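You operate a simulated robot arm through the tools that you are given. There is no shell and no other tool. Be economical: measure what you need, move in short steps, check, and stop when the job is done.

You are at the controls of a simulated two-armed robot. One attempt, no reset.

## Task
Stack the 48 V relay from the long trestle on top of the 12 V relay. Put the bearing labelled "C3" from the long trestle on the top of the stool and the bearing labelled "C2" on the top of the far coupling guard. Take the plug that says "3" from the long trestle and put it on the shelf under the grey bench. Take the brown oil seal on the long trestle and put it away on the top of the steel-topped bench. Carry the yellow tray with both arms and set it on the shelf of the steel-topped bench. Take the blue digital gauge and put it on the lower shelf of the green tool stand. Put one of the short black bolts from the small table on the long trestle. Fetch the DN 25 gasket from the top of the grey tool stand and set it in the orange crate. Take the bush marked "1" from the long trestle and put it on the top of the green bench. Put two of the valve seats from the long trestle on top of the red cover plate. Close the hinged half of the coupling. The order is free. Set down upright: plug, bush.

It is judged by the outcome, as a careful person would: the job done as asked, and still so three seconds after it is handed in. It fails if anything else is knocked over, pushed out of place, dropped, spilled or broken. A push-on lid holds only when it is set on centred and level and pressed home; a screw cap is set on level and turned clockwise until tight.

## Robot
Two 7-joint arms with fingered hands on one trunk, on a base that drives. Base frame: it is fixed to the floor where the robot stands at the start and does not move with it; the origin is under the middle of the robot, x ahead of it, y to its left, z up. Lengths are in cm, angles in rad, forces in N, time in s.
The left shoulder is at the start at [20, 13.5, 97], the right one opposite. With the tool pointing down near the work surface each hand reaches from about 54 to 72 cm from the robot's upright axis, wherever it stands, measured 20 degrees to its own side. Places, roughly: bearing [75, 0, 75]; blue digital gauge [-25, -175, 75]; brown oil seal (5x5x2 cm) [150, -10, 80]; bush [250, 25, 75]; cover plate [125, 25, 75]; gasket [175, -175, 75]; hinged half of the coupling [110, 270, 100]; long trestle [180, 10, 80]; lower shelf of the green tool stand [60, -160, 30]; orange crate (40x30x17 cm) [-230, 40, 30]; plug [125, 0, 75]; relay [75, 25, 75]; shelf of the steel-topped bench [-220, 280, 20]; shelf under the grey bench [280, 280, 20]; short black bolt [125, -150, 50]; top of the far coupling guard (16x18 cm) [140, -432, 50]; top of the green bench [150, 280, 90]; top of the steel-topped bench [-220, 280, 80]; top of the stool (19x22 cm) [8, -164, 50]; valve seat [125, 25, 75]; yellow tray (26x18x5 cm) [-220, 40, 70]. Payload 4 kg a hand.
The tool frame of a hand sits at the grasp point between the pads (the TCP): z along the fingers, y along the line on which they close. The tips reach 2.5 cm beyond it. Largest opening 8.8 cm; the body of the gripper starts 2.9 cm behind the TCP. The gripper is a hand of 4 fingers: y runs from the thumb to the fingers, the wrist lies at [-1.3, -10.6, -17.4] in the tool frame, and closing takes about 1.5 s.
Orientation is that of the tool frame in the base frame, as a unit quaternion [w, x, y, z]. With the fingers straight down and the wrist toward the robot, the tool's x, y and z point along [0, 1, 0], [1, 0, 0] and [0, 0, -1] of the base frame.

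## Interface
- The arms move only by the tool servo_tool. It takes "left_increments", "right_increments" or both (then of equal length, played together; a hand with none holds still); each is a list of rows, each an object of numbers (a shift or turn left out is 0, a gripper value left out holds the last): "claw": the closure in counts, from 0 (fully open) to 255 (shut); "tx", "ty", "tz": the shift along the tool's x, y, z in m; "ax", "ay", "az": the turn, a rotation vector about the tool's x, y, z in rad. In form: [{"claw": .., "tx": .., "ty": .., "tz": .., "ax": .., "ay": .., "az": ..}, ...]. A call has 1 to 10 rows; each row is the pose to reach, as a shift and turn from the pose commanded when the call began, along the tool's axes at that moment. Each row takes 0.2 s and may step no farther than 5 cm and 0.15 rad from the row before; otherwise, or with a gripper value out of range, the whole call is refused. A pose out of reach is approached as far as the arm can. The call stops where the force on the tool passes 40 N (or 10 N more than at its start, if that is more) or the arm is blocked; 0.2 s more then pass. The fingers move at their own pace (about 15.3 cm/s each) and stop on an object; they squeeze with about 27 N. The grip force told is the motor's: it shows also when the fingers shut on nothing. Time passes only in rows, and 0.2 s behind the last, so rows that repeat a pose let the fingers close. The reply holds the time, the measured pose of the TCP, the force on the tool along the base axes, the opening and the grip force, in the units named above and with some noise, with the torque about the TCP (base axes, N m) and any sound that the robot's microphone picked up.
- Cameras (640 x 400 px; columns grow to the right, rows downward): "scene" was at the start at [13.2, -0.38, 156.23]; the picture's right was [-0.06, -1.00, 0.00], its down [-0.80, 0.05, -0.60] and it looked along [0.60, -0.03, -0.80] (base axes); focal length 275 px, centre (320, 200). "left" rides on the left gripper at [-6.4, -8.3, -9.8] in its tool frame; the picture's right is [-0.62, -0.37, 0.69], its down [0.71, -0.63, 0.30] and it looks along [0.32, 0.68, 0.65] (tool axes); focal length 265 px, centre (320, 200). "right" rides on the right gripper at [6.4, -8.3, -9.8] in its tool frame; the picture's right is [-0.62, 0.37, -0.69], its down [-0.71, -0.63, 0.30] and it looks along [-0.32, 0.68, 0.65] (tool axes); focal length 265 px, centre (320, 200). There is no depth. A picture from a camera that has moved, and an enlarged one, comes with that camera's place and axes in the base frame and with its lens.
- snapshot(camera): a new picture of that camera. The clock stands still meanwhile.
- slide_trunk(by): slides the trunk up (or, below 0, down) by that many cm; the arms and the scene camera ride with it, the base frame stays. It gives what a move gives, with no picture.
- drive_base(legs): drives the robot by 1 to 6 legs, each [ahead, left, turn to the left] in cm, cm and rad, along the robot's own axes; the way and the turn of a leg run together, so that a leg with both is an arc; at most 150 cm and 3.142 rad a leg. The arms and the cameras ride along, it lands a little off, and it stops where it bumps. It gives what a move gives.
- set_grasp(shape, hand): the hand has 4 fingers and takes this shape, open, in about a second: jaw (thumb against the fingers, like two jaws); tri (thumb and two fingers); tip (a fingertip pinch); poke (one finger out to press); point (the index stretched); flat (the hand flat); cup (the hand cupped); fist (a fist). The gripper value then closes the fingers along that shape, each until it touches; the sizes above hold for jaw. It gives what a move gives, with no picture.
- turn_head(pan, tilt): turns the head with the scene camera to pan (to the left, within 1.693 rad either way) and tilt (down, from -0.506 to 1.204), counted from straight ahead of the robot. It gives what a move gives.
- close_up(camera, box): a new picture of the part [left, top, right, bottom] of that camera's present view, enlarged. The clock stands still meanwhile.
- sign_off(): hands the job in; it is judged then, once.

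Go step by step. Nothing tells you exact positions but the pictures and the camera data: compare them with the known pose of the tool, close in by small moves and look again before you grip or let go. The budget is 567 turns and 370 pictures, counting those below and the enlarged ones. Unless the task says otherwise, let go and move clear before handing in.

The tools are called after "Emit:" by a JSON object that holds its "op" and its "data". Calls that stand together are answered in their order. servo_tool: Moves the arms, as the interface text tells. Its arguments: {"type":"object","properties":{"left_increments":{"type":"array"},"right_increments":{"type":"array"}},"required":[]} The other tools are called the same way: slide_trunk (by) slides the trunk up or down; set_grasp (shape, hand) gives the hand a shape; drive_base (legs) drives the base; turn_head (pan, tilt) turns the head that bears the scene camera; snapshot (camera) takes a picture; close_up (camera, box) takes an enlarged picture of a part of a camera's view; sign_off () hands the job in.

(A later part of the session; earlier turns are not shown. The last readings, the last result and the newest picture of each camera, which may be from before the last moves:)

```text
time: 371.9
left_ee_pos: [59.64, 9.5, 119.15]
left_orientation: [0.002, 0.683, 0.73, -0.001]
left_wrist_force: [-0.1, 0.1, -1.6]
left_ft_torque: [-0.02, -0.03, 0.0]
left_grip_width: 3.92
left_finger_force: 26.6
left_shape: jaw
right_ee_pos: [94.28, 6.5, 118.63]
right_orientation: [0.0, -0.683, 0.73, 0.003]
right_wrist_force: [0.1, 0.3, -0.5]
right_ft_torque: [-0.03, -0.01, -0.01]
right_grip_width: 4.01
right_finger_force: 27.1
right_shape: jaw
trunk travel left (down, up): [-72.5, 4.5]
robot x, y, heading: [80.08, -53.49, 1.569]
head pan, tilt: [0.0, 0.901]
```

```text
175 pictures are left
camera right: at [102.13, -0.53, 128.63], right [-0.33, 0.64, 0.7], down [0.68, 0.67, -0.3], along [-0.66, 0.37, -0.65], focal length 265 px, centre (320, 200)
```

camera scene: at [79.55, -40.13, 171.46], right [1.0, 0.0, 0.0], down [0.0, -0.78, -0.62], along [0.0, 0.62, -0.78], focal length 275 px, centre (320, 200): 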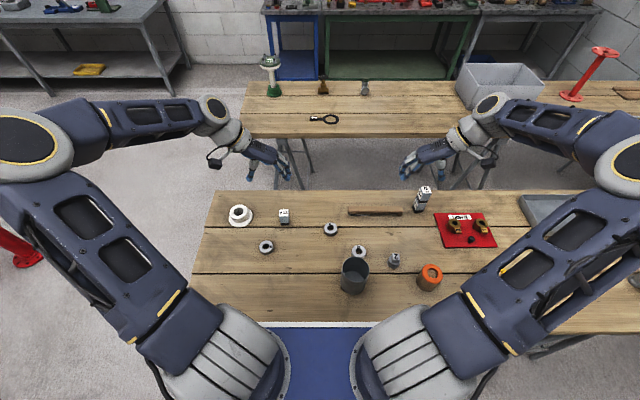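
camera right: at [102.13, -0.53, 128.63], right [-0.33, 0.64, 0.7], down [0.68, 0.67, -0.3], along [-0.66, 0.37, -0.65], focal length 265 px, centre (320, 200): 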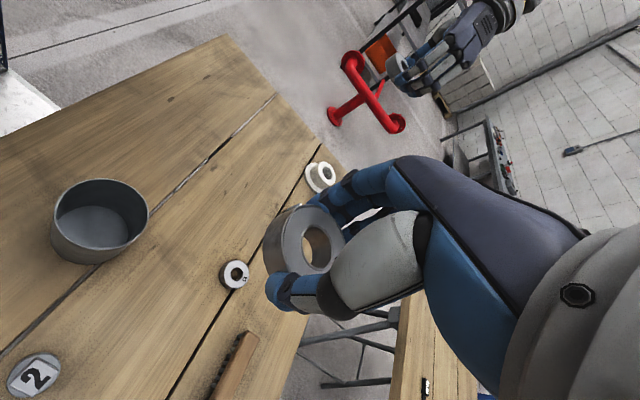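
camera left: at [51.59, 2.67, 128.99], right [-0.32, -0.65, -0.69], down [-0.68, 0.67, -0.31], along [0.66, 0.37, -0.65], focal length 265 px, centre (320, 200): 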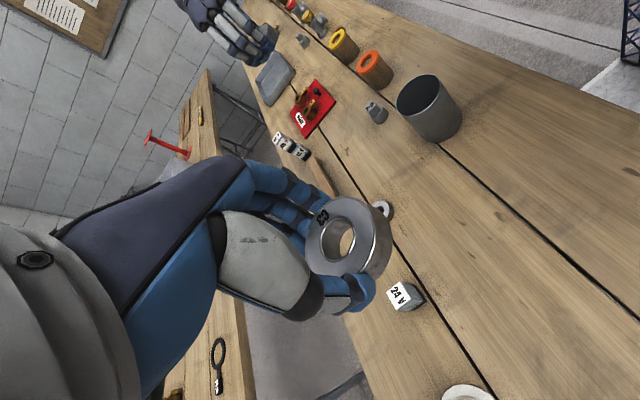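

Both bearings held. I back into the corridor and turn round to face the stands, then look.

Emit:
{"op": "drive_base", "data": {"legs": [[-23, 0, 0], [0, 0, 1.571], [0, 0, 1.571]]}}

Emit:
{"op": "turn_head", "data": {"pan": -0.5, "tilt": 0.7}}

Emit:
{"op": "snapshot", "data": {"camera": "scene"}}

```text
time: 381.2
left_ee_pos: [97.95, -140.72, 119.15]
left_orientation: [0.0, 0.72, -0.694, -0.001]
left_wrist_force: [0.7, -0.4, -0.1]
left_ft_torque: [-0.02, -0.05, 0.0]
left_grip_width: 3.89
left_finger_force: 27.0
left_shape: jaw
right_ee_pos: [63.29, -136.6, 118.68]
right_orientation: [0.002, 0.74, 0.673, -0.001]
right_wrist_force: [-0.5, -0.3, -1.4]
right_ft_torque: [0.0, 0.0, -0.02]
right_grip_width: 3.97
right_finger_force: 27.3
right_shape: jaw
trunk travel left (down, up): [-72.5, 4.5]
robot x, y, heading: [79.69, -76.72, -1.6]
head pan, tilt: [0.0, 0.901]
```

```text
time: 382.2
left_ee_pos: [98.0, -140.61, 119.04]
left_orientation: [0.0, 0.72, -0.694, -0.002]
left_wrist_force: [-0.2, -1.4, -1.2]
left_ft_torque: [0.03, 0.0, 0.01]
left_grip_width: 3.88
left_finger_force: 27.3
left_shape: jaw
right_ee_pos: [63.38, -136.69, 118.77]
right_orientation: [0.002, 0.74, 0.672, 0.0]
right_wrist_force: [0.7, 0.1, -0.9]
right_ft_torque: [-0.02, 0.01, 0.03]
right_grip_width: 3.98
right_finger_force: 27.0
right_shape: jaw
trunk travel left (down, up): [-72.5, 4.5]
robot x, y, heading: [79.59, -76.84, -1.597]
head pan, tilt: [-0.499, 0.7]
```

```text
174 pictures are left
camera scene: at [75.04, -90.12, 173.07], right [-0.86, 0.51, 0.0], down [0.33, 0.56, -0.76], along [-0.39, -0.66, -0.64], focal length 275 px, centre (320, 200)
```

scene: 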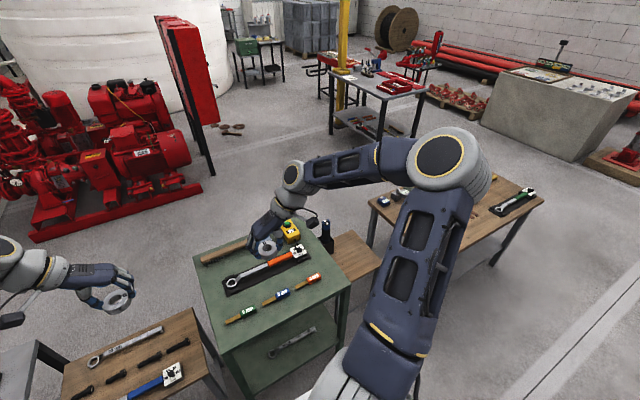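

Emit:
{"op": "drive_base", "data": {"legs": [[0, -88, 0.028]]}}

Emit:
{"op": "turn_head", "data": {"pan": 0.2, "tilt": 0.8}}

Emit:
{"op": "snapshot", "data": {"camera": "scene"}}

Emit:
{"op": "snapshot", "data": {"camera": "left"}}

```text
time: 386.9
left_ee_pos: [10.47, -138.89, 119.17]
left_orientation: [0.0, 0.734, -0.68, -0.001]
left_wrist_force: [-0.2, 0.4, -1.5]
left_ft_torque: [-0.02, -0.02, -0.01]
left_grip_width: 3.84
left_finger_force: 27.0
left_shape: jaw
right_ee_pos: [-24.32, -136.31, 118.71]
right_orientation: [0.002, 0.727, 0.686, -0.002]
right_wrist_force: [-0.2, 0.1, -0.2]
right_ft_torque: [0.01, -0.01, -0.05]
right_grip_width: 4.0
right_finger_force: 26.4
right_shape: jaw
trunk travel left (down, up): [-72.5, 4.5]
robot x, y, heading: [-10.44, -76.04, -1.565]
head pan, tilt: [-0.499, 0.7]
```

```text
time: 388.0
left_ee_pos: [10.56, -138.89, 119.13]
left_orientation: [-0.001, 0.733, -0.68, -0.001]
left_wrist_force: [0.3, -0.1, -0.8]
left_ft_torque: [0.0, 0.02, 0.04]
left_grip_width: 3.88
left_finger_force: 27.3
left_shape: jaw
right_ee_pos: [-24.16, -136.19, 118.75]
right_orientation: [0.003, 0.727, 0.687, -0.001]
right_wrist_force: [0.2, 0.6, -2.1]
right_ft_torque: [0.03, 0.0, 0.03]
right_grip_width: 3.97
right_finger_force: 27.3
right_shape: jaw
trunk travel left (down, up): [-72.5, 4.5]
robot x, y, heading: [-9.94, -75.98, -1.564]
head pan, tilt: [0.201, 0.799]
```

```text
173 pictures are left
camera scene: at [-8.69, -89.66, 172.25], right [-0.98, -0.21, 0.0], down [-0.15, 0.7, -0.7], along [0.14, -0.68, -0.72], focal length 275 px, centre (320, 200)
```

scene: 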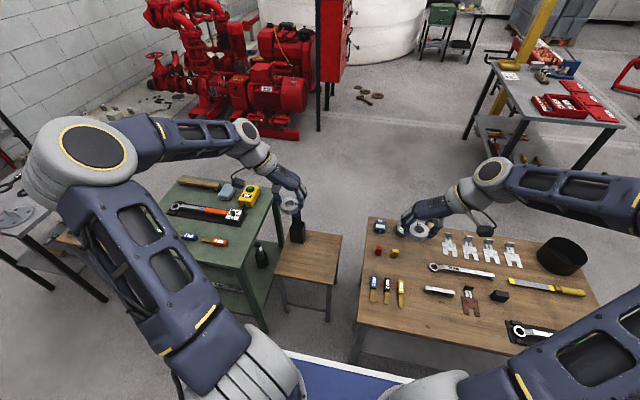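

```text
172 pictures are left
camera left: at [18.38, -131.79, 128.97], right [0.32, 0.65, -0.69], down [0.68, -0.66, -0.31], along [-0.66, -0.37, -0.65], focal length 265 px, centre (320, 200)
```

left: 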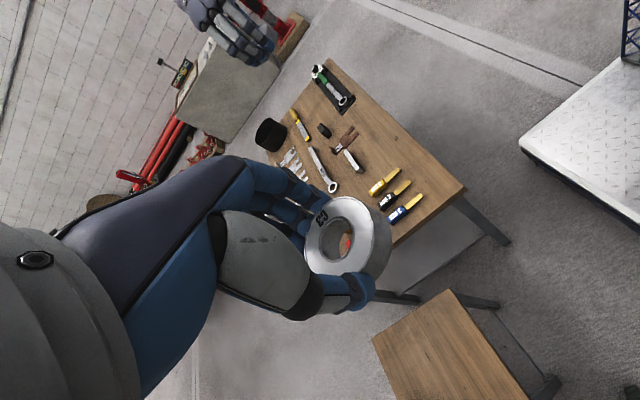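

The stool top is at z≈50, its free area around (8, -163); a black bottle stands at the back left. I rotate the left hand back, raise the right hand, and lower the trunk.

Emit:
{"op": "servo_tool", "data": {"left_increments": [{"az": -0.15}, {"az": -0.3}, {"az": -0.45}, {"az": -0.6}, {"az": -0.75}, {"az": -0.9}, {"az": -1.05}, {"az": -1.2}, {"az": -1.35}, {"az": -1.5}], "right_increments": [{"az": 0.15}, {"az": 0.3}, {"az": 0.45}, {"az": 0.6}, {"az": 0.75}, {"az": 0.9}, {"az": 1.05}, {"az": 1.2}, {"az": 1.35}, {"az": 1.5}]}}

Emit:
{"op": "slide_trunk", "data": {"by": -15}}

Emit:
{"op": "servo_tool", "data": {"right_increments": [{"tz": -0.04}, {"tz": -0.08}, {"tz": -0.12}, {"tz": -0.16}, {"tz": -0.2}]}}

Emit:
{"op": "slide_trunk", "data": {"by": -15}}

Emit:
{"op": "drive_base", "data": {"legs": [[24, 0, 0]]}}

Emit:
{"op": "snapshot", "data": {"camera": "left"}}

Emit:
{"op": "snapshot", "data": {"camera": "scene"}}

```text
time: 390.2
left_ee_pos: [10.48, -138.94, 119.18]
left_orientation: [-0.002, 1.0, 0.004, -0.001]
left_wrist_force: [0.7, 0.4, -0.6]
left_ft_torque: [0.01, 0.06, 0.01]
left_grip_width: 3.86
left_finger_force: 27.0
left_shape: jaw
right_ee_pos: [-24.32, -136.26, 118.71]
right_orientation: [0.003, 1.0, 0.005, 0.002]
right_wrist_force: [-1.1, -0.3, -1.1]
right_ft_torque: [0.04, 0.01, -0.01]
right_grip_width: 3.97
right_finger_force: 26.4
right_shape: jaw
trunk travel left (down, up): [-72.5, 4.5]
robot x, y, heading: [-10.1, -75.89, -1.562]
head pan, tilt: [0.201, 0.799]
```

```text
time: 391.9
left_ee_pos: [10.57, -138.97, 104.11]
left_orientation: [-0.001, 1.0, 0.003, -0.001]
left_wrist_force: [0.2, 0.3, -1.6]
left_ft_torque: [-0.01, 0.0, -0.02]
left_grip_width: 3.84
left_finger_force: 27.7
left_shape: jaw
right_ee_pos: [-24.33, -136.2, 103.7]
right_orientation: [0.003, 1.0, 0.007, 0.001]
right_wrist_force: [-0.8, -0.7, -0.7]
right_ft_torque: [0.03, -0.02, -0.02]
right_grip_width: 3.94
right_finger_force: 26.8
right_shape: jaw
trunk travel left (down, up): [-57.5, 19.5]
robot x, y, heading: [-10.47, -75.76, -1.56]
head pan, tilt: [0.201, 0.799]
```

```text
time: 393.1
left_ee_pos: [10.57, -138.85, 104.01]
left_orientation: [-0.001, 1.0, 0.003, 0.0]
left_wrist_force: [0.6, 0.1, -1.7]
left_ft_torque: [0.0, 0.0, -0.01]
left_grip_width: 3.86
left_finger_force: 27.0
left_shape: jaw
right_ee_pos: [-24.25, -136.01, 123.83]
right_orientation: [0.001, 1.0, 0.007, 0.001]
right_wrist_force: [0.7, 0.2, -0.7]
right_ft_torque: [0.0, -0.02, 0.01]
right_grip_width: 3.98
right_finger_force: 27.6
right_shape: jaw
trunk travel left (down, up): [-57.5, 19.5]
robot x, y, heading: [-9.91, -75.87, -1.563]
head pan, tilt: [0.201, 0.799]
```

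```text
time: 394.9
left_ee_pos: [10.45, -138.95, 89.11]
left_orientation: [-0.001, 1.0, 0.003, 0.0]
left_wrist_force: [0.9, 0.4, 0.6]
left_ft_torque: [0.0, -0.02, -0.01]
left_grip_width: 3.84
left_finger_force: 26.9
left_shape: jaw
right_ee_pos: [-24.21, -135.95, 108.7]
right_orientation: [0.003, 1.0, 0.008, 0.001]
right_wrist_force: [-0.8, 0.7, -1.3]
right_ft_torque: [0.02, 0.01, 0.01]
right_grip_width: 3.97
right_finger_force: 26.5
right_shape: jaw
trunk travel left (down, up): [-42.5, 34.5]
robot x, y, heading: [-10.24, -75.61, -1.562]
head pan, tilt: [0.201, 0.799]
```

```text
time: 396.6
left_ee_pos: [10.63, -163.14, 89.11]
left_orientation: [-0.001, 1.0, 0.002, -0.001]
left_wrist_force: [0.3, 0.7, -0.7]
left_ft_torque: [0.01, 0.01, 0.01]
left_grip_width: 3.86
left_finger_force: 26.9
left_shape: jaw
right_ee_pos: [-24.15, -160.18, 108.66]
right_orientation: [0.003, 1.0, 0.006, 0.001]
right_wrist_force: [-0.1, 0.3, -1.5]
right_ft_torque: [-0.02, -0.03, 0.02]
right_grip_width: 3.97
right_finger_force: 27.4
right_shape: jaw
trunk travel left (down, up): [-42.5, 34.5]
robot x, y, heading: [-10.18, -99.9, -1.564]
head pan, tilt: [0.201, 0.799]
```

```text
171 pictures are left
camera left: at [4.18, -154.77, 99.02], right [-0.62, 0.37, -0.69], down [0.71, 0.63, -0.3], along [0.33, -0.68, -0.66], focal length 265 px, centre (320, 200)
```

left: 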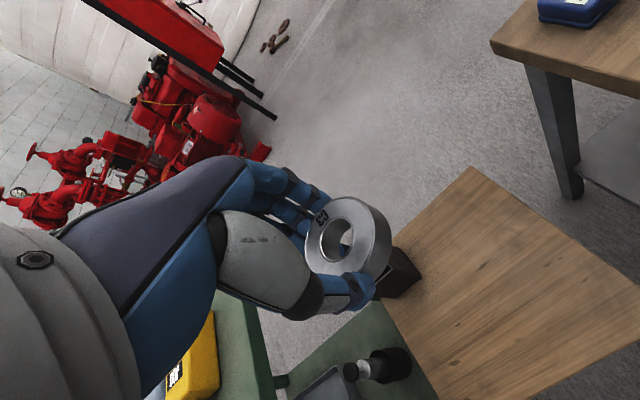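

```text
170 pictures are left
camera scene: at [-8.52, -113.84, 142.25], right [-0.98, -0.21, 0.0], down [-0.15, 0.7, -0.7], along [0.14, -0.68, -0.72], focal length 275 px, centre (320, 200)
```

scene: 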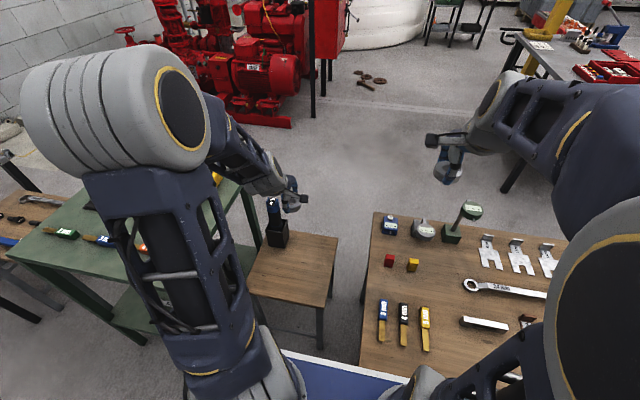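

I lower C3 toward the stool at (7, -161).

Emit:
{"op": "servo_tool", "data": {"left_increments": [{"tx": -0.02, "ty": -0.01, "tz": 0.04}, {"tx": -0.036, "ty": -0.02, "tz": 0.085}, {"tx": -0.036, "ty": -0.02, "tz": 0.13}, {"tx": -0.036, "ty": -0.02, "tz": 0.175}, {"tx": -0.036, "ty": -0.02, "tz": 0.22}, {"tx": -0.036, "ty": -0.02, "tz": 0.265}, {"tx": -0.036, "ty": -0.02, "tz": 0.3}]}}

Emit:
{"op": "snapshot", "data": {"camera": "left"}}

```text
time: 398.2
left_ee_pos: [6.92, -160.89, 59.26]
left_orientation: [-0.001, 1.0, 0.002, -0.001]
left_wrist_force: [-1.0, 0.0, -0.8]
left_ft_torque: [-0.01, -0.02, -0.02]
left_grip_width: 3.86
left_finger_force: 27.2
left_shape: jaw
right_ee_pos: [-23.95, -160.03, 108.76]
right_orientation: [0.003, 1.0, 0.007, 0.001]
right_wrist_force: [-0.3, -1.0, 0.3]
right_ft_torque: [-0.02, -0.01, 0.03]
right_grip_width: 3.99
right_finger_force: 26.9
right_shape: jaw
trunk travel left (down, up): [-42.5, 34.5]
robot x, y, heading: [-10.45, -100.05, -1.565]
head pan, tilt: [0.201, 0.799]
```

```text
169 pictures are left
camera left: at [0.5, -152.58, 69.17], right [-0.62, 0.37, -0.69], down [0.71, 0.63, -0.31], along [0.32, -0.68, -0.66], focal length 265 px, centre (320, 200)
```

left: 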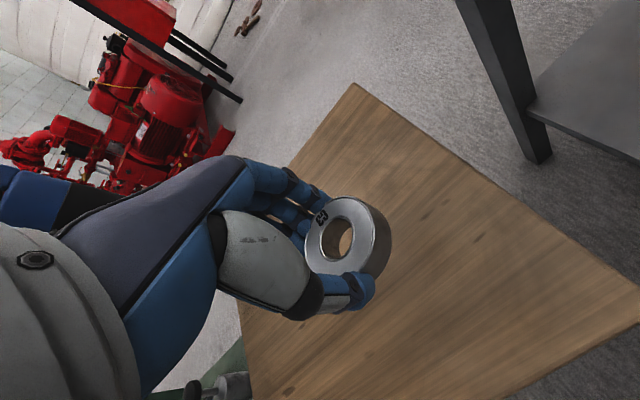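

Emit:
{"op": "servo_tool", "data": {"left_increments": [{"tz": 0.015}, {"tz": 0.03}, {"tz": 0.042}, {"tz": 0.048}, {"tz": 0.052}, {"tz": 0.056}, {"tz": 0.06}, {"tz": 0.064}, {"tz": 0.068}]}}

Emit:
{"op": "snapshot", "data": {"camera": "left"}}

```text
time: 400.2
left_ee_pos: [7.01, -161.23, 52.51]
left_orientation: [0.002, 1.0, 0.003, -0.001]
left_wrist_force: [0.8, 4.5, 32.2]
left_ft_torque: [-0.03, -0.01, -0.05]
left_grip_width: 3.93
left_finger_force: 26.9
left_shape: jaw
right_ee_pos: [-24.16, -160.04, 108.81]
right_orientation: [0.003, 1.0, 0.006, 0.001]
right_wrist_force: [0.1, 0.4, -0.9]
right_ft_torque: [-0.01, -0.01, 0.01]
right_grip_width: 4.0
right_finger_force: 26.8
right_shape: jaw
trunk travel left (down, up): [-42.5, 34.5]
robot x, y, heading: [-9.8, -100.29, -1.564]
head pan, tilt: [0.201, 0.799]
```

```text
168 pictures are left
camera left: at [0.57, -152.81, 62.41], right [-0.62, 0.36, -0.69], down [0.71, 0.63, -0.31], along [0.33, -0.69, -0.65], focal length 265 px, centre (320, 200)
```

left: 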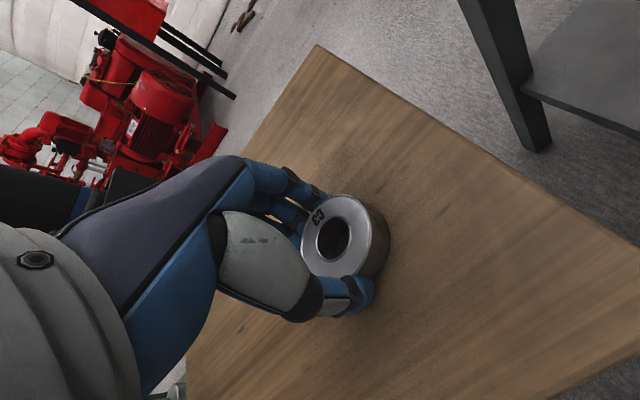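

Contact. I release C3 and rise; then check.

Emit:
{"op": "servo_tool", "data": {"left_increments": [{"tz": -0.001}, {"tz": -0.0015, "claw": 180}, {"tz": -0.0015, "claw": 120}, {"tz": -0.0015, "claw": 60}, {"tz": -0.0015, "claw": 0}, {"tz": -0.0015, "claw": 0}, {"tz": -0.0015, "claw": 0}, {"tz": -0.0015, "claw": 0}]}}

Emit:
{"op": "servo_tool", "data": {"left_increments": [{"tz": -0.04}, {"tz": -0.08}, {"tz": -0.12}, {"tz": -0.16}, {"tz": -0.2}, {"tz": -0.25}, {"tz": -0.3}, {"tz": -0.35}, {"tz": -0.4}, {"tz": -0.45}]}}

Emit:
{"op": "snapshot", "data": {"camera": "left"}}

Emit:
{"op": "snapshot", "data": {"camera": "right"}}

```text
time: 402.0
left_ee_pos: [6.89, -160.97, 52.53]
left_orientation: [-0.002, 1.0, 0.002, -0.002]
left_wrist_force: [-0.5, 0.4, 8.8]
left_ft_torque: [-0.44, -0.11, -0.01]
left_grip_width: 8.71
left_finger_force: 0.0
left_shape: jaw
right_ee_pos: [-24.17, -160.04, 108.76]
right_orientation: [0.003, 1.0, 0.005, 0.001]
right_wrist_force: [-0.8, 0.2, -2.0]
right_ft_torque: [-0.05, 0.0, 0.01]
right_grip_width: 3.97
right_finger_force: 26.8
right_shape: jaw
trunk travel left (down, up): [-42.5, 34.5]
robot x, y, heading: [-10.29, -100.06, -1.563]
head pan, tilt: [0.201, 0.799]
```

```text
time: 404.2
left_ee_pos: [5.15, -161.1, 97.36]
left_orientation: [-0.003, 1.0, -0.019, 0.001]
left_wrist_force: [3.7, 0.0, 0.4]
left_ft_torque: [0.02, 0.29, -0.11]
left_grip_width: 8.8
left_finger_force: 0.1
left_shape: jaw
right_ee_pos: [-24.13, -160.1, 108.64]
right_orientation: [0.002, 1.0, 0.006, 0.001]
right_wrist_force: [-0.2, -0.4, -1.1]
right_ft_torque: [0.02, -0.01, 0.0]
right_grip_width: 3.94
right_finger_force: 27.1
right_shape: jaw
trunk travel left (down, up): [-42.5, 34.5]
robot x, y, heading: [-10.37, -99.91, -1.563]
head pan, tilt: [0.201, 0.799]
```

```text
167 pictures are left
camera left: at [-0.97, -152.51, 107.21], right [-0.61, 0.39, -0.69], down [0.74, 0.6, -0.3], along [0.3, -0.69, -0.66], focal length 265 px, centre (320, 200)
```

left: 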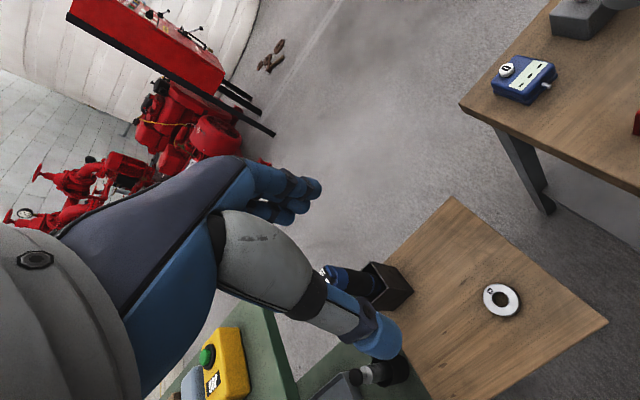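

```text
166 pictures are left
camera right: at [-17.87, -151.78, 118.63], right [-0.62, -0.37, 0.69], down [-0.72, 0.62, -0.31], along [-0.31, -0.69, -0.65], focal length 265 px, centre (320, 200)
```

right: 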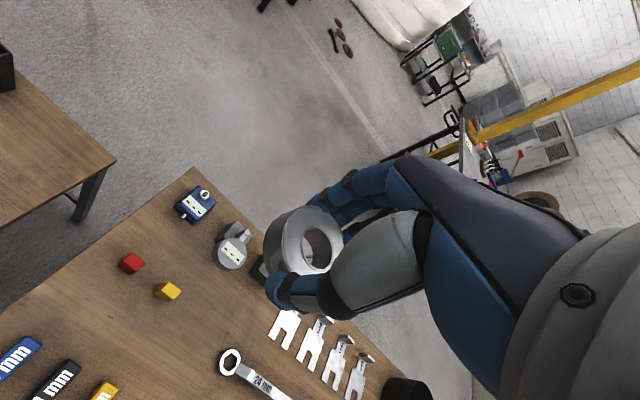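

C3 is on the stool. The blue gauge lies near the back of the wooden table, best reached from behind, where I must go anyway. I look for a passage.

Emit:
{"op": "turn_head", "data": {"pan": -0.9, "tilt": 0.5}}

Emit:
{"op": "snapshot", "data": {"camera": "scene"}}

Emit:
{"op": "turn_head", "data": {"pan": 0.3, "tilt": 0.45}}

Emit:
{"op": "snapshot", "data": {"camera": "scene"}}

```text
time: 405.6
left_ee_pos: [4.9, -161.12, 97.19]
left_orientation: [-0.002, 1.0, -0.02, -0.001]
left_wrist_force: [-0.8, 0.2, 0.0]
left_ft_torque: [-0.02, -0.01, 0.02]
left_grip_width: 8.77
left_finger_force: 0.1
left_shape: jaw
right_ee_pos: [-24.18, -160.13, 108.7]
right_orientation: [0.002, 1.0, 0.006, 0.001]
right_wrist_force: [0.0, -0.3, -0.8]
right_ft_torque: [0.01, 0.02, 0.02]
right_grip_width: 3.98
right_finger_force: 26.9
right_shape: jaw
trunk travel left (down, up): [-42.5, 34.5]
robot x, y, heading: [-10.05, -99.79, -1.561]
head pan, tilt: [-0.901, 0.499]
```

```text
165 pictures are left
camera scene: at [-17.27, -111.65, 144.85], right [-0.63, 0.78, 0.0], down [0.37, 0.3, -0.88], along [-0.68, -0.55, -0.48], focal length 275 px, centre (320, 200)
```

scene: 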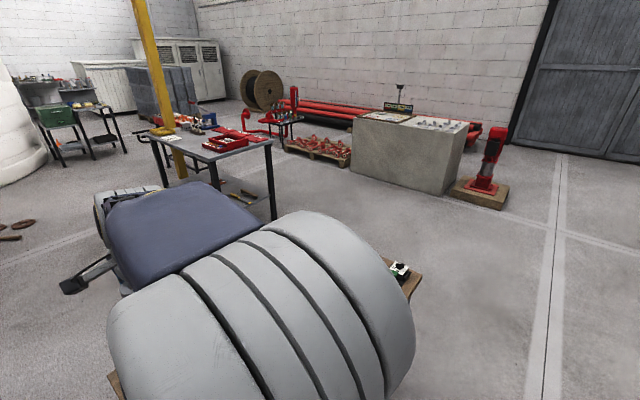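

```text
time: 407.0
left_ee_pos: [5.09, -161.1, 97.26]
left_orientation: [-0.002, 1.0, -0.02, -0.001]
left_wrist_force: [0.0, -0.8, 0.6]
left_ft_torque: [0.01, 0.0, -0.04]
left_grip_width: 8.76
left_finger_force: 0.0
left_shape: jaw
right_ee_pos: [-24.23, -160.13, 108.64]
right_orientation: [0.002, 1.0, 0.006, 0.001]
right_wrist_force: [-0.1, 0.0, -0.5]
right_ft_torque: [0.02, 0.02, 0.02]
right_grip_width: 3.99
right_finger_force: 26.9
right_shape: jaw
trunk travel left (down, up): [-42.5, 34.5]
robot x, y, heading: [-10.16, -99.76, -1.564]
head pan, tilt: [0.3, 0.45]
```

```text
164 pictures are left
camera scene: at [-7.41, -114.7, 145.3], right [-0.95, -0.3, 0.0], down [-0.13, 0.42, -0.9], along [0.27, -0.86, -0.44], focal length 275 px, centre (320, 200)
```

scene: 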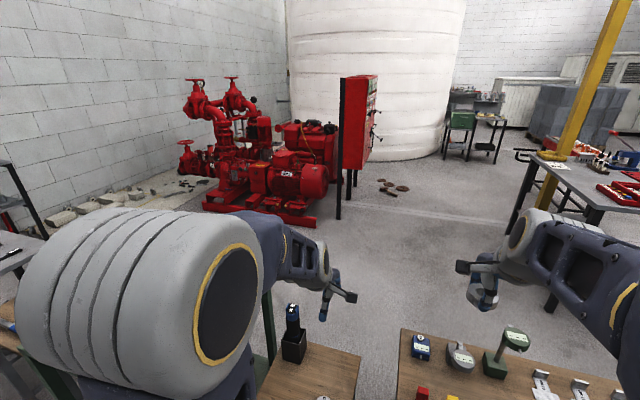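

The pump units are beyond at y < -340. I drive around the wooden table's right end to the area behind it.

Emit:
{"op": "drive_base", "data": {"legs": [[-22, 0, -0.006], [0, -130, 0], [150, 0, 0]]}}

Emit:
{"op": "drive_base", "data": {"legs": [[0, 130, 0]]}}

Emit:
{"op": "turn_head", "data": {"pan": 0.5, "tilt": 0.5}}

Emit:
{"op": "snapshot", "data": {"camera": "scene"}}

```text
time: 421.7
left_ee_pos: [-122.09, -288.78, 97.36]
left_orientation: [-0.001, 1.0, -0.001, -0.001]
left_wrist_force: [0.6, -0.4, 0.3]
left_ft_torque: [-0.01, -0.02, -0.02]
left_grip_width: 8.82
left_finger_force: 0.1
left_shape: jaw
right_ee_pos: [-152.84, -287.63, 108.78]
right_orientation: [0.003, 1.0, 0.003, 0.001]
right_wrist_force: [-0.8, 0.7, -1.8]
right_ft_torque: [-0.01, -0.02, -0.01]
right_grip_width: 3.98
right_finger_force: 26.5
right_shape: jaw
trunk travel left (down, up): [-42.5, 34.5]
robot x, y, heading: [-138.17, -227.5, -1.569]
head pan, tilt: [0.3, 0.45]
```

```text
time: 428.2
left_ee_pos: [7.97, -289.12, 97.23]
left_orientation: [-0.001, 1.0, -0.005, -0.001]
left_wrist_force: [-0.9, 0.1, 0.3]
left_ft_torque: [0.0, 0.0, -0.01]
left_grip_width: 8.79
left_finger_force: 0.2
left_shape: jaw
right_ee_pos: [-23.05, -287.85, 108.76]
right_orientation: [0.003, 1.0, 0.0, 0.001]
right_wrist_force: [0.5, -0.1, -0.6]
right_ft_torque: [0.0, 0.0, 0.0]
right_grip_width: 3.96
right_finger_force: 26.7
right_shape: jaw
trunk travel left (down, up): [-42.5, 34.5]
robot x, y, heading: [-8.38, -227.54, -1.579]
head pan, tilt: [0.3, 0.45]
```

```text
time: 429.0
left_ee_pos: [7.92, -289.12, 97.23]
left_orientation: [-0.002, 1.0, -0.005, 0.0]
left_wrist_force: [-0.8, 0.7, -0.2]
left_ft_torque: [0.02, -0.01, -0.01]
left_grip_width: 8.76
left_finger_force: 0.1
left_shape: jaw
right_ee_pos: [-23.05, -287.71, 108.7]
right_orientation: [0.002, 1.0, 0.0, 0.002]
right_wrist_force: [-0.1, 0.4, -1.5]
right_ft_torque: [0.0, -0.01, 0.03]
right_grip_width: 3.95
right_finger_force: 26.9
right_shape: jaw
trunk travel left (down, up): [-42.5, 34.5]
robot x, y, heading: [-7.9, -227.99, -1.574]
head pan, tilt: [0.499, 0.499]
```

```text
163 pictures are left
camera scene: at [-4.1, -241.85, 144.85], right [-0.88, -0.47, 0.0], down [-0.23, 0.42, -0.88], along [0.42, -0.77, -0.48], focal length 275 px, centre (320, 200)
```

scene: 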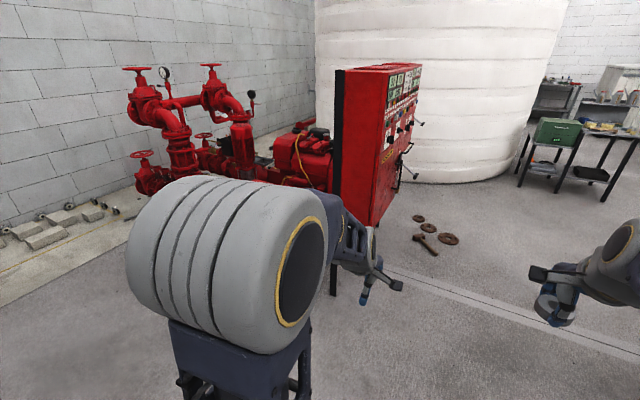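

Emit:
{"op": "slide_trunk", "data": {"by": 30}}

Emit:
{"op": "drive_base", "data": {"legs": [[0, 130, 0]]}}

Emit:
{"op": "turn_head", "data": {"pan": 0.0, "tilt": 0.5}}

Emit:
{"op": "snapshot", "data": {"camera": "scene"}}

```text
time: 432.0
left_ee_pos: [7.91, -289.15, 127.31]
left_orientation: [-0.001, 1.0, -0.004, 0.0]
left_wrist_force: [0.3, 0.0, -0.1]
left_ft_torque: [0.01, 0.0, -0.02]
left_grip_width: 8.77
left_finger_force: 0.2
left_shape: jaw
right_ee_pos: [-22.97, -287.8, 138.74]
right_orientation: [0.003, 1.0, 0.0, 0.001]
right_wrist_force: [-0.5, -0.5, -1.4]
right_ft_torque: [0.03, 0.02, 0.0]
right_grip_width: 3.97
right_finger_force: 26.6
right_shape: jaw
trunk travel left (down, up): [-72.5, 4.5]
robot x, y, heading: [-8.34, -227.84, -1.573]
head pan, tilt: [0.499, 0.499]
```

```text
time: 438.4
left_ee_pos: [137.74, -288.16, 127.25]
left_orientation: [0.0, 1.0, 0.006, -0.002]
left_wrist_force: [-0.2, 0.1, 0.4]
left_ft_torque: [0.0, 0.02, -0.01]
left_grip_width: 8.79
left_finger_force: 0.1
left_shape: jaw
right_ee_pos: [106.81, -287.51, 138.55]
right_orientation: [0.003, 1.0, 0.011, 0.001]
right_wrist_force: [0.2, 0.1, -1.2]
right_ft_torque: [-0.03, 0.01, 0.0]
right_grip_width: 3.95
right_finger_force: 26.9
right_shape: jaw
trunk travel left (down, up): [-72.5, 4.5]
robot x, y, heading: [120.13, -227.09, -1.555]
head pan, tilt: [0.499, 0.499]
```

```text
time: 439.4
left_ee_pos: [137.87, -288.25, 127.34]
left_orientation: [-0.001, 1.0, 0.006, -0.002]
left_wrist_force: [0.1, 0.3, -0.3]
left_ft_torque: [0.0, 0.0, 0.04]
left_grip_width: 8.77
left_finger_force: 0.0
left_shape: jaw
right_ee_pos: [106.73, -287.48, 138.78]
right_orientation: [0.002, 1.0, 0.01, 0.001]
right_wrist_force: [0.6, -0.4, -1.2]
right_ft_torque: [-0.02, 0.01, 0.0]
right_grip_width: 3.97
right_finger_force: 27.0
right_shape: jaw
trunk travel left (down, up): [-72.5, 4.5]
robot x, y, heading: [120.46, -227.4, -1.554]
head pan, tilt: [0.0, 0.499]
```

```text
162 pictures are left
camera scene: at [120.46, -242.3, 174.85], right [-1.0, -0.02, 0.0], down [-0.01, 0.48, -0.88], along [0.01, -0.88, -0.48], focal length 275 px, centre (320, 200)
```

scene: 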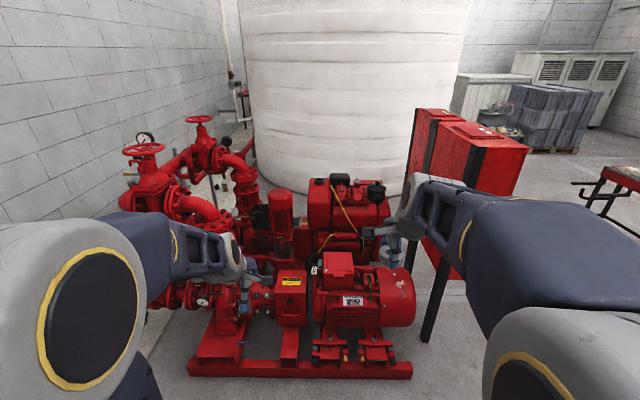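

Emit:
{"op": "close_up", "data": {"camera": "scene", "box": [180, 150, 430, 390]}}

Emit:
{"op": "close_up", "data": {"camera": "scene", "box": [230, 165, 410, 275]}}

```text
1.67 times, centred on (305, 270) of scene
camera zoom: at [120.46, -242.3, 174.85], right [-1.0, -0.02, 0.0], down [-0.01, 0.48, -0.88], along [0.01, -0.88, -0.48], focal length 458 px, centre (345, 83)
```

zoom: 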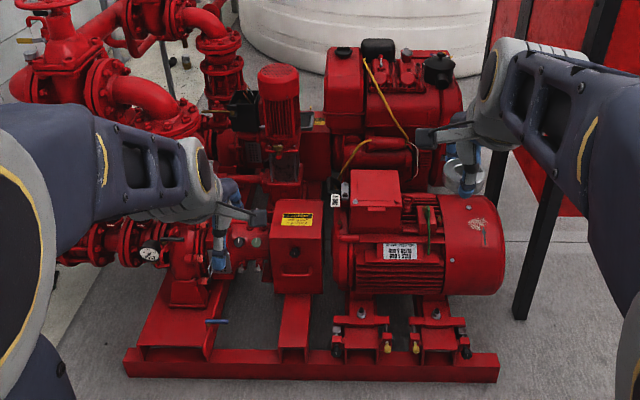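

```text
3.56 times, centred on (320, 220) of scene
camera zoom: at [120.46, -242.3, 174.85], right [-1.0, -0.02, 0.0], down [-0.01, 0.48, -0.88], along [0.01, -0.88, -0.48], focal length 976 px, centre (320, 129)
```

zoom: 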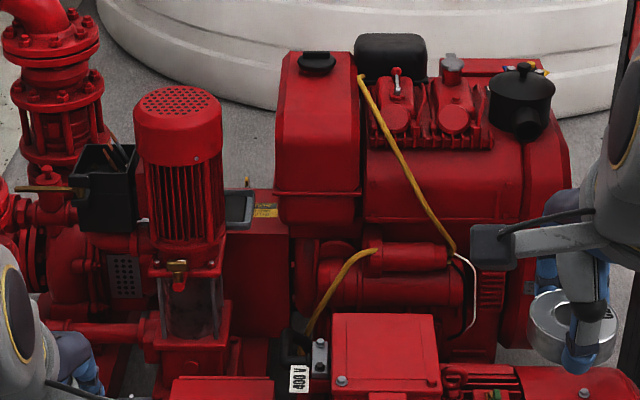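

The far guard's top shows at (138, -433), reachable from behind. I drive around the control panel: right to x≈-60, then ahead to y≈-520.

Emit:
{"op": "drive_base", "data": {"legs": [[0, -150, -0.016], [0, -30, 0], [150, 0, 0]]}}

Emit:
{"op": "turn_head", "data": {"pan": 0.4, "tilt": 0.6}}

Emit:
{"op": "snapshot", "data": {"camera": "scene"}}

```text
time: 455.5
left_ee_pos: [-48.24, -434.89, 127.26]
left_orientation: [-0.001, 1.0, -0.003, -0.001]
left_wrist_force: [0.2, -1.0, 0.8]
left_ft_torque: [-0.01, 0.0, -0.01]
left_grip_width: 8.81
left_finger_force: 0.1
left_shape: jaw
right_ee_pos: [-79.26, -433.48, 138.67]
right_orientation: [0.003, 1.0, 0.001, 0.0]
right_wrist_force: [-0.3, 0.5, -1.0]
right_ft_torque: [-0.01, 0.04, 0.01]
right_grip_width: 3.97
right_finger_force: 27.2
right_shape: jaw
trunk travel left (down, up): [-72.5, 4.5]
robot x, y, heading: [-64.46, -373.65, -1.568]
head pan, tilt: [0.0, 0.499]
```

```text
time: 456.4
left_ee_pos: [-48.32, -434.93, 127.32]
left_orientation: [-0.001, 1.0, -0.004, -0.001]
left_wrist_force: [-0.6, -0.4, -0.5]
left_ft_torque: [-0.01, 0.03, 0.0]
left_grip_width: 8.76
left_finger_force: 0.0
left_shape: jaw
right_ee_pos: [-79.24, -433.57, 138.74]
right_orientation: [0.003, 1.0, 0.0, 0.001]
right_wrist_force: [-0.1, -0.3, -0.3]
right_ft_torque: [0.0, 0.02, 0.01]
right_grip_width: 3.98
right_finger_force: 26.9
right_shape: jaw
trunk travel left (down, up): [-72.5, 4.5]
robot x, y, heading: [-64.59, -374.14, -1.574]
head pan, tilt: [0.4, 0.6]
```

```text
159 pictures are left
camera scene: at [-61.3, -387.72, 173.94], right [-0.92, -0.38, 0.0], down [-0.22, 0.52, -0.83], along [0.32, -0.76, -0.56], focal length 275 px, centre (320, 200)
```

scene: 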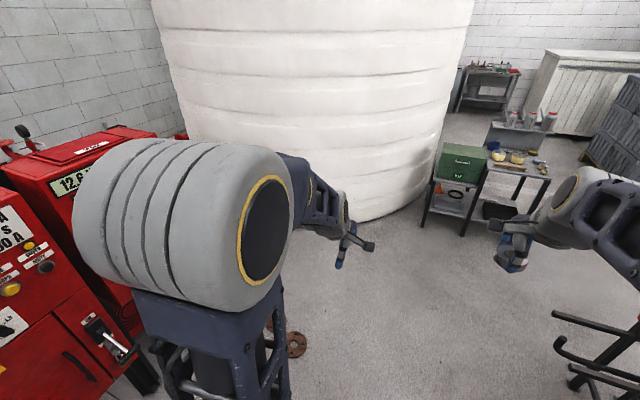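

Emit:
{"op": "drive_base", "data": {"legs": [[150, 0, 0], [5, 0, 0], [0, 0, 1.571], [0, 0, 1.571]]}}

Emit:
{"op": "turn_head", "data": {"pan": -0.6, "tilt": 0.7}}

Emit:
{"op": "snapshot", "data": {"camera": "scene"}}

```text
time: 471.9
left_ee_pos: [-79.91, -466.4, 127.3]
left_orientation: [0.001, -0.002, 1.0, -0.001]
left_wrist_force: [-0.1, 0.1, 0.2]
left_ft_torque: [-0.01, 0.05, -0.01]
left_grip_width: 8.75
left_finger_force: 0.1
left_shape: jaw
right_ee_pos: [-48.91, -467.38, 138.7]
right_orientation: [-0.001, -0.006, 1.0, 0.002]
right_wrist_force: [0.6, -0.9, -2.0]
right_ft_torque: [-0.02, -0.01, 0.0]
right_grip_width: 3.93
right_finger_force: 26.8
right_shape: jaw
trunk travel left (down, up): [-72.5, 4.5]
robot x, y, heading: [-62.71, -527.47, 1.579]
head pan, tilt: [0.4, 0.6]
```

```text
time: 473.2
left_ee_pos: [-79.93, -466.41, 127.44]
left_orientation: [0.001, -0.002, 1.0, 0.0]
left_wrist_force: [-0.9, -0.2, -0.5]
left_ft_torque: [-0.03, -0.01, -0.01]
left_grip_width: 8.77
left_finger_force: 0.0
left_shape: jaw
right_ee_pos: [-48.82, -467.44, 138.74]
right_orientation: [-0.002, -0.007, 1.0, 0.002]
right_wrist_force: [0.0, 0.0, -1.8]
right_ft_torque: [-0.01, 0.02, 0.02]
right_grip_width: 3.93
right_finger_force: 26.9
right_shape: jaw
trunk travel left (down, up): [-72.5, 4.5]
robot x, y, heading: [-62.85, -527.58, 1.576]
head pan, tilt: [-0.6, 0.7]
```

```text
158 pictures are left
camera scene: at [-58.55, -514.44, 173.08], right [0.83, -0.56, 0.0], down [-0.36, -0.53, -0.76], along [0.43, 0.63, -0.64], focal length 275 px, centre (320, 200)
```

scene: 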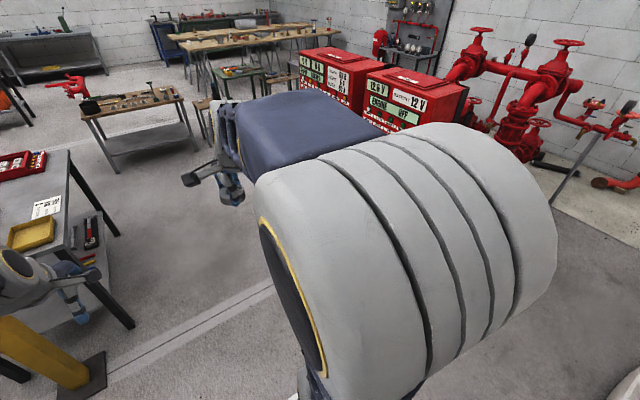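

Emit:
{"op": "drive_base", "data": {"legs": [[0, -150, -0.005]]}}

Emit:
{"op": "turn_head", "data": {"pan": 0.0, "tilt": 0.7}}

Emit:
{"op": "snapshot", "data": {"camera": "scene"}}

Emit:
{"op": "snapshot", "data": {"camera": "right"}}

```text
time: 480.7
left_ee_pos: [72.66, -465.42, 127.31]
left_orientation: [0.001, -0.003, 1.0, 0.0]
left_wrist_force: [0.1, 1.5, 0.4]
left_ft_torque: [0.03, -0.02, 0.02]
left_grip_width: 8.79
left_finger_force: 0.1
left_shape: jaw
right_ee_pos: [103.67, -466.19, 138.69]
right_orientation: [-0.001, -0.007, 1.0, 0.001]
right_wrist_force: [-0.1, -1.4, -1.0]
right_ft_torque: [0.03, -0.01, -0.02]
right_grip_width: 3.94
right_finger_force: 27.1
right_shape: jaw
trunk travel left (down, up): [-72.5, 4.5]
robot x, y, heading: [89.3, -526.26, 1.58]
head pan, tilt: [-0.6, 0.7]
```

```text
time: 481.7
left_ee_pos: [72.59, -465.42, 127.25]
left_orientation: [0.001, -0.002, 1.0, -0.001]
left_wrist_force: [0.3, -1.1, -0.4]
left_ft_torque: [0.02, -0.01, 0.02]
left_grip_width: 8.77
left_finger_force: 0.1
left_shape: jaw
right_ee_pos: [103.64, -466.35, 138.82]
right_orientation: [-0.002, -0.007, 1.0, 0.002]
right_wrist_force: [0.3, 0.3, -0.8]
right_ft_torque: [-0.02, -0.01, -0.04]
right_grip_width: 3.9
right_finger_force: 26.9
right_shape: jaw
trunk travel left (down, up): [-72.5, 4.5]
robot x, y, heading: [89.53, -526.42, 1.579]
head pan, tilt: [0.0, 0.7]
```

```text
157 pictures are left
camera scene: at [89.27, -511.89, 173.08], right [1.0, 0.01, 0.0], down [0.0, -0.64, -0.76], along [-0.01, 0.76, -0.64], focal length 275 px, centre (320, 200)
```

scene: 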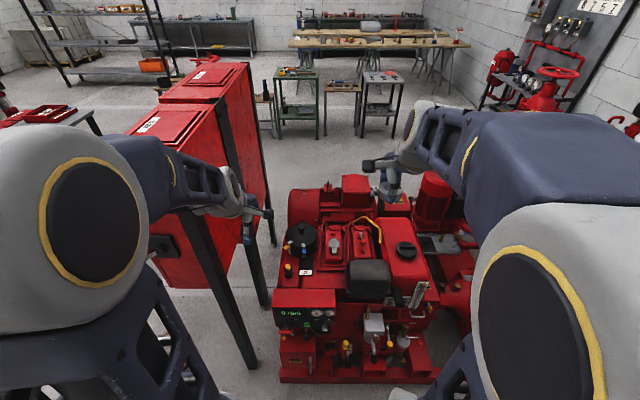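

```text
156 pictures are left
camera right: at [97.28, -474.84, 148.63], right [0.62, 0.37, 0.69], down [0.72, -0.62, -0.31], along [0.31, 0.69, -0.65], focal length 265 px, centre (320, 200)
```

right: 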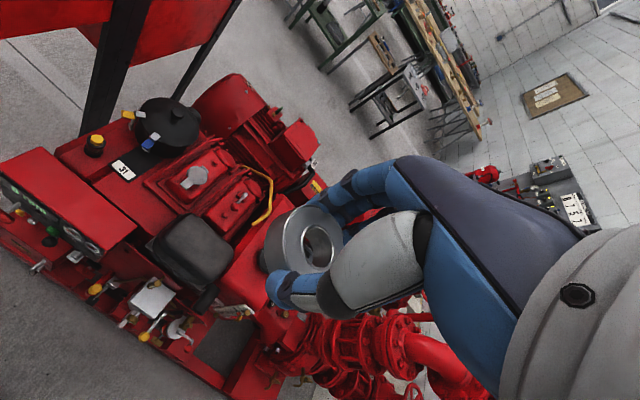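

Emit:
{"op": "drive_base", "data": {"legs": [[0, -32, -0.008]]}}

Emit:
{"op": "snapshot", "data": {"camera": "scene"}}

Emit:
{"op": "snapshot", "data": {"camera": "right"}}

Emit:
{"op": "snapshot", "data": {"camera": "left"}}

```text
time: 483.9
left_ee_pos: [104.8, -464.99, 127.3]
left_orientation: [0.002, 0.0, 1.0, -0.001]
left_wrist_force: [-0.7, -0.2, -0.2]
left_ft_torque: [-0.01, 0.01, 0.03]
left_grip_width: 8.79
left_finger_force: 0.0
left_shape: jaw
right_ee_pos: [135.74, -466.03, 138.66]
right_orientation: [0.0, -0.005, 1.0, 0.002]
right_wrist_force: [0.3, 0.1, -0.7]
right_ft_torque: [-0.01, 0.01, -0.04]
right_grip_width: 3.91
right_finger_force: 27.2
right_shape: jaw
trunk travel left (down, up): [-72.5, 4.5]
robot x, y, heading: [121.18, -526.36, 1.573]
head pan, tilt: [0.0, 0.7]
```

```text
155 pictures are left
camera scene: at [121.25, -511.69, 173.08], right [1.0, 0.0, 0.0], down [0.0, -0.64, -0.76], along [0.0, 0.76, -0.64], focal length 275 px, centre (320, 200)
```

scene: 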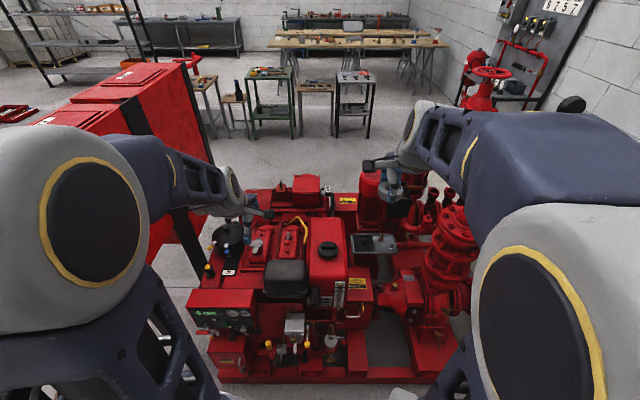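

```text
154 pictures are left
camera right: at [129.41, -474.67, 148.63], right [0.62, 0.37, 0.69], down [0.72, -0.62, -0.31], along [0.32, 0.69, -0.65], focal length 265 px, centre (320, 200)
```

right: 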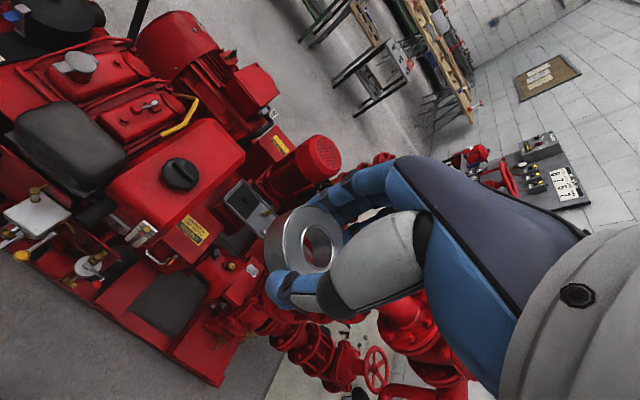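

```text
153 pictures are left
camera left: at [111.23, -473.38, 137.2], right [0.62, -0.37, -0.69], down [-0.71, -0.63, -0.3], along [-0.32, 0.68, -0.66], focal length 265 px, centre (320, 200)
```

left: 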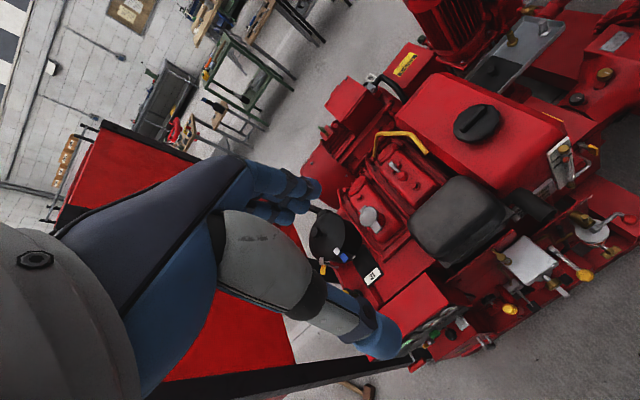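

Emit:
{"op": "close_up", "data": {"camera": "scene", "box": [320, 185, 440, 305]}}

Emit:
{"op": "close_up", "data": {"camera": "right", "box": [140, 150, 290, 300]}}

```text
3.33 times, centred on (380, 245) of scene
camera zoom: at [121.25, -511.69, 173.08], right [1.0, 0.0, 0.0], down [0.0, -0.64, -0.76], along [0.0, 0.76, -0.64], focal length 916 px, centre (120, 50)
```

zoom: 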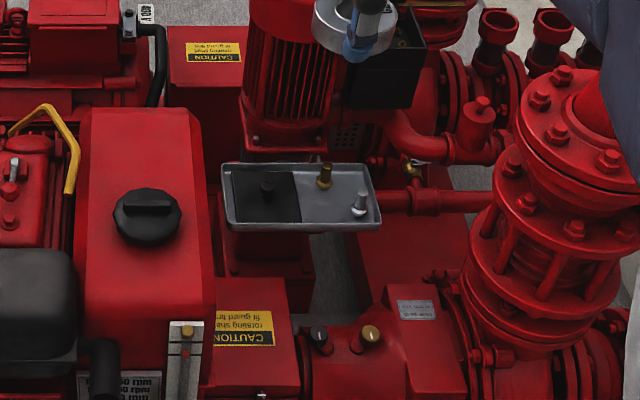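

```text
2.67 times, centred on (215, 225) of right
camera zoom: at [129.41, -474.67, 148.63], right [0.62, 0.37, 0.69], down [0.72, -0.62, -0.31], along [0.32, 0.69, -0.65], focal length 708 px, centre (600, 133)
```

zoom: 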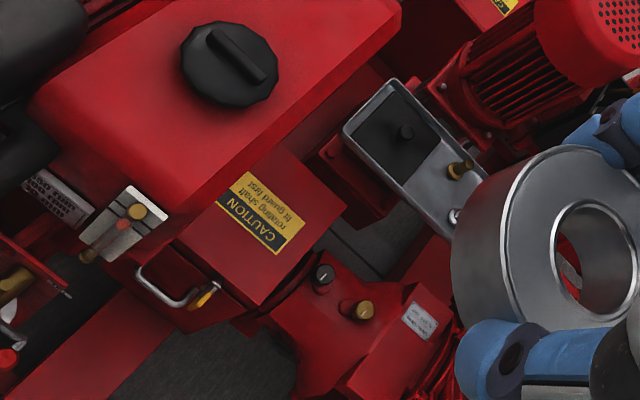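

Far guard top spans about x 133–148, y -422…-439 at z≈50, clear of items. I go ahead 31 cm, lower the trunk with left hand kept high.

Emit:
{"op": "servo_tool", "data": {"left_increments": [{"tz": -0.04}, {"tz": -0.08}, {"tz": -0.11}]}}

Emit:
{"op": "drive_base", "data": {"legs": [[31, 0, 0]]}}

Emit:
{"op": "slide_trunk", "data": {"by": -30}}

Emit:
{"op": "snapshot", "data": {"camera": "right"}}

Emit:
{"op": "snapshot", "data": {"camera": "scene"}}

```text
time: 484.6
left_ee_pos: [104.85, -465.04, 138.39]
left_orientation: [0.001, 0.0, 1.0, -0.001]
left_wrist_force: [0.7, -0.1, 0.5]
left_ft_torque: [-0.02, 0.0, -0.01]
left_grip_width: 8.76
left_finger_force: 0.1
left_shape: jaw
right_ee_pos: [135.74, -466.12, 138.75]
right_orientation: [-0.001, -0.004, 1.0, 0.001]
right_wrist_force: [0.2, -0.3, -1.3]
right_ft_torque: [-0.01, -0.02, 0.01]
right_grip_width: 3.92
right_finger_force: 27.1
right_shape: jaw
trunk travel left (down, up): [-72.5, 4.5]
robot x, y, heading: [121.1, -526.06, 1.574]
head pan, tilt: [0.0, 0.7]
```

```text
time: 486.7
left_ee_pos: [104.79, -433.88, 138.37]
left_orientation: [0.001, 0.001, 1.0, -0.001]
left_wrist_force: [-0.3, -0.3, 0.5]
left_ft_torque: [0.01, 0.01, 0.01]
left_grip_width: 8.78
left_finger_force: 0.0
left_shape: jaw
right_ee_pos: [135.68, -434.97, 138.84]
right_orientation: [-0.001, -0.005, 1.0, 0.002]
right_wrist_force: [0.0, 0.7, -1.5]
right_ft_torque: [-0.01, -0.01, 0.03]
right_grip_width: 3.88
right_finger_force: 27.2
right_shape: jaw
trunk travel left (down, up): [-72.5, 4.5]
robot x, y, heading: [121.17, -495.26, 1.574]
head pan, tilt: [0.0, 0.7]
```

```text
time: 489.7
left_ee_pos: [104.81, -434.0, 108.37]
left_orientation: [0.001, 0.0, 1.0, -0.001]
left_wrist_force: [0.3, -0.5, 0.2]
left_ft_torque: [-0.02, 0.01, -0.02]
left_grip_width: 8.78
left_finger_force: 0.0
left_shape: jaw
right_ee_pos: [135.78, -435.17, 108.71]
right_orientation: [-0.001, -0.003, 1.0, 0.002]
right_wrist_force: [0.8, 1.2, -1.2]
right_ft_torque: [-0.01, -0.02, 0.0]
right_grip_width: 3.89
right_finger_force: 26.5
right_shape: jaw
trunk travel left (down, up): [-42.5, 34.5]
robot x, y, heading: [121.56, -495.64, 1.575]
head pan, tilt: [0.0, 0.7]
```

```text
150 pictures are left
camera right: at [129.38, -443.58, 118.63], right [0.62, 0.37, 0.69], down [0.72, -0.62, -0.31], along [0.32, 0.69, -0.65], focal length 265 px, centre (320, 200)
```

right: 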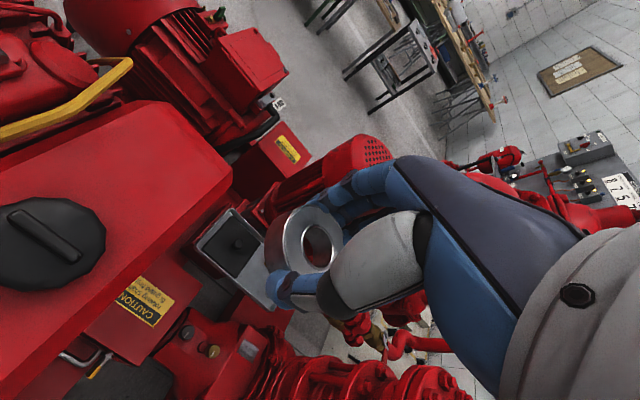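

```text
149 pictures are left
camera scene: at [121.17, -480.59, 143.08], right [1.0, 0.0, 0.0], down [0.0, -0.64, -0.76], along [0.0, 0.76, -0.64], focal length 275 px, centre (320, 200)
```

scene: 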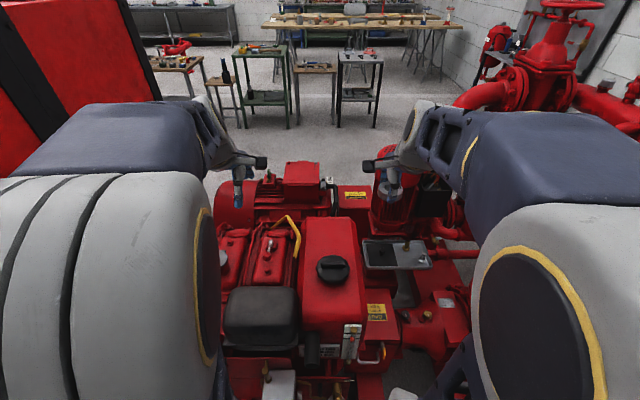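

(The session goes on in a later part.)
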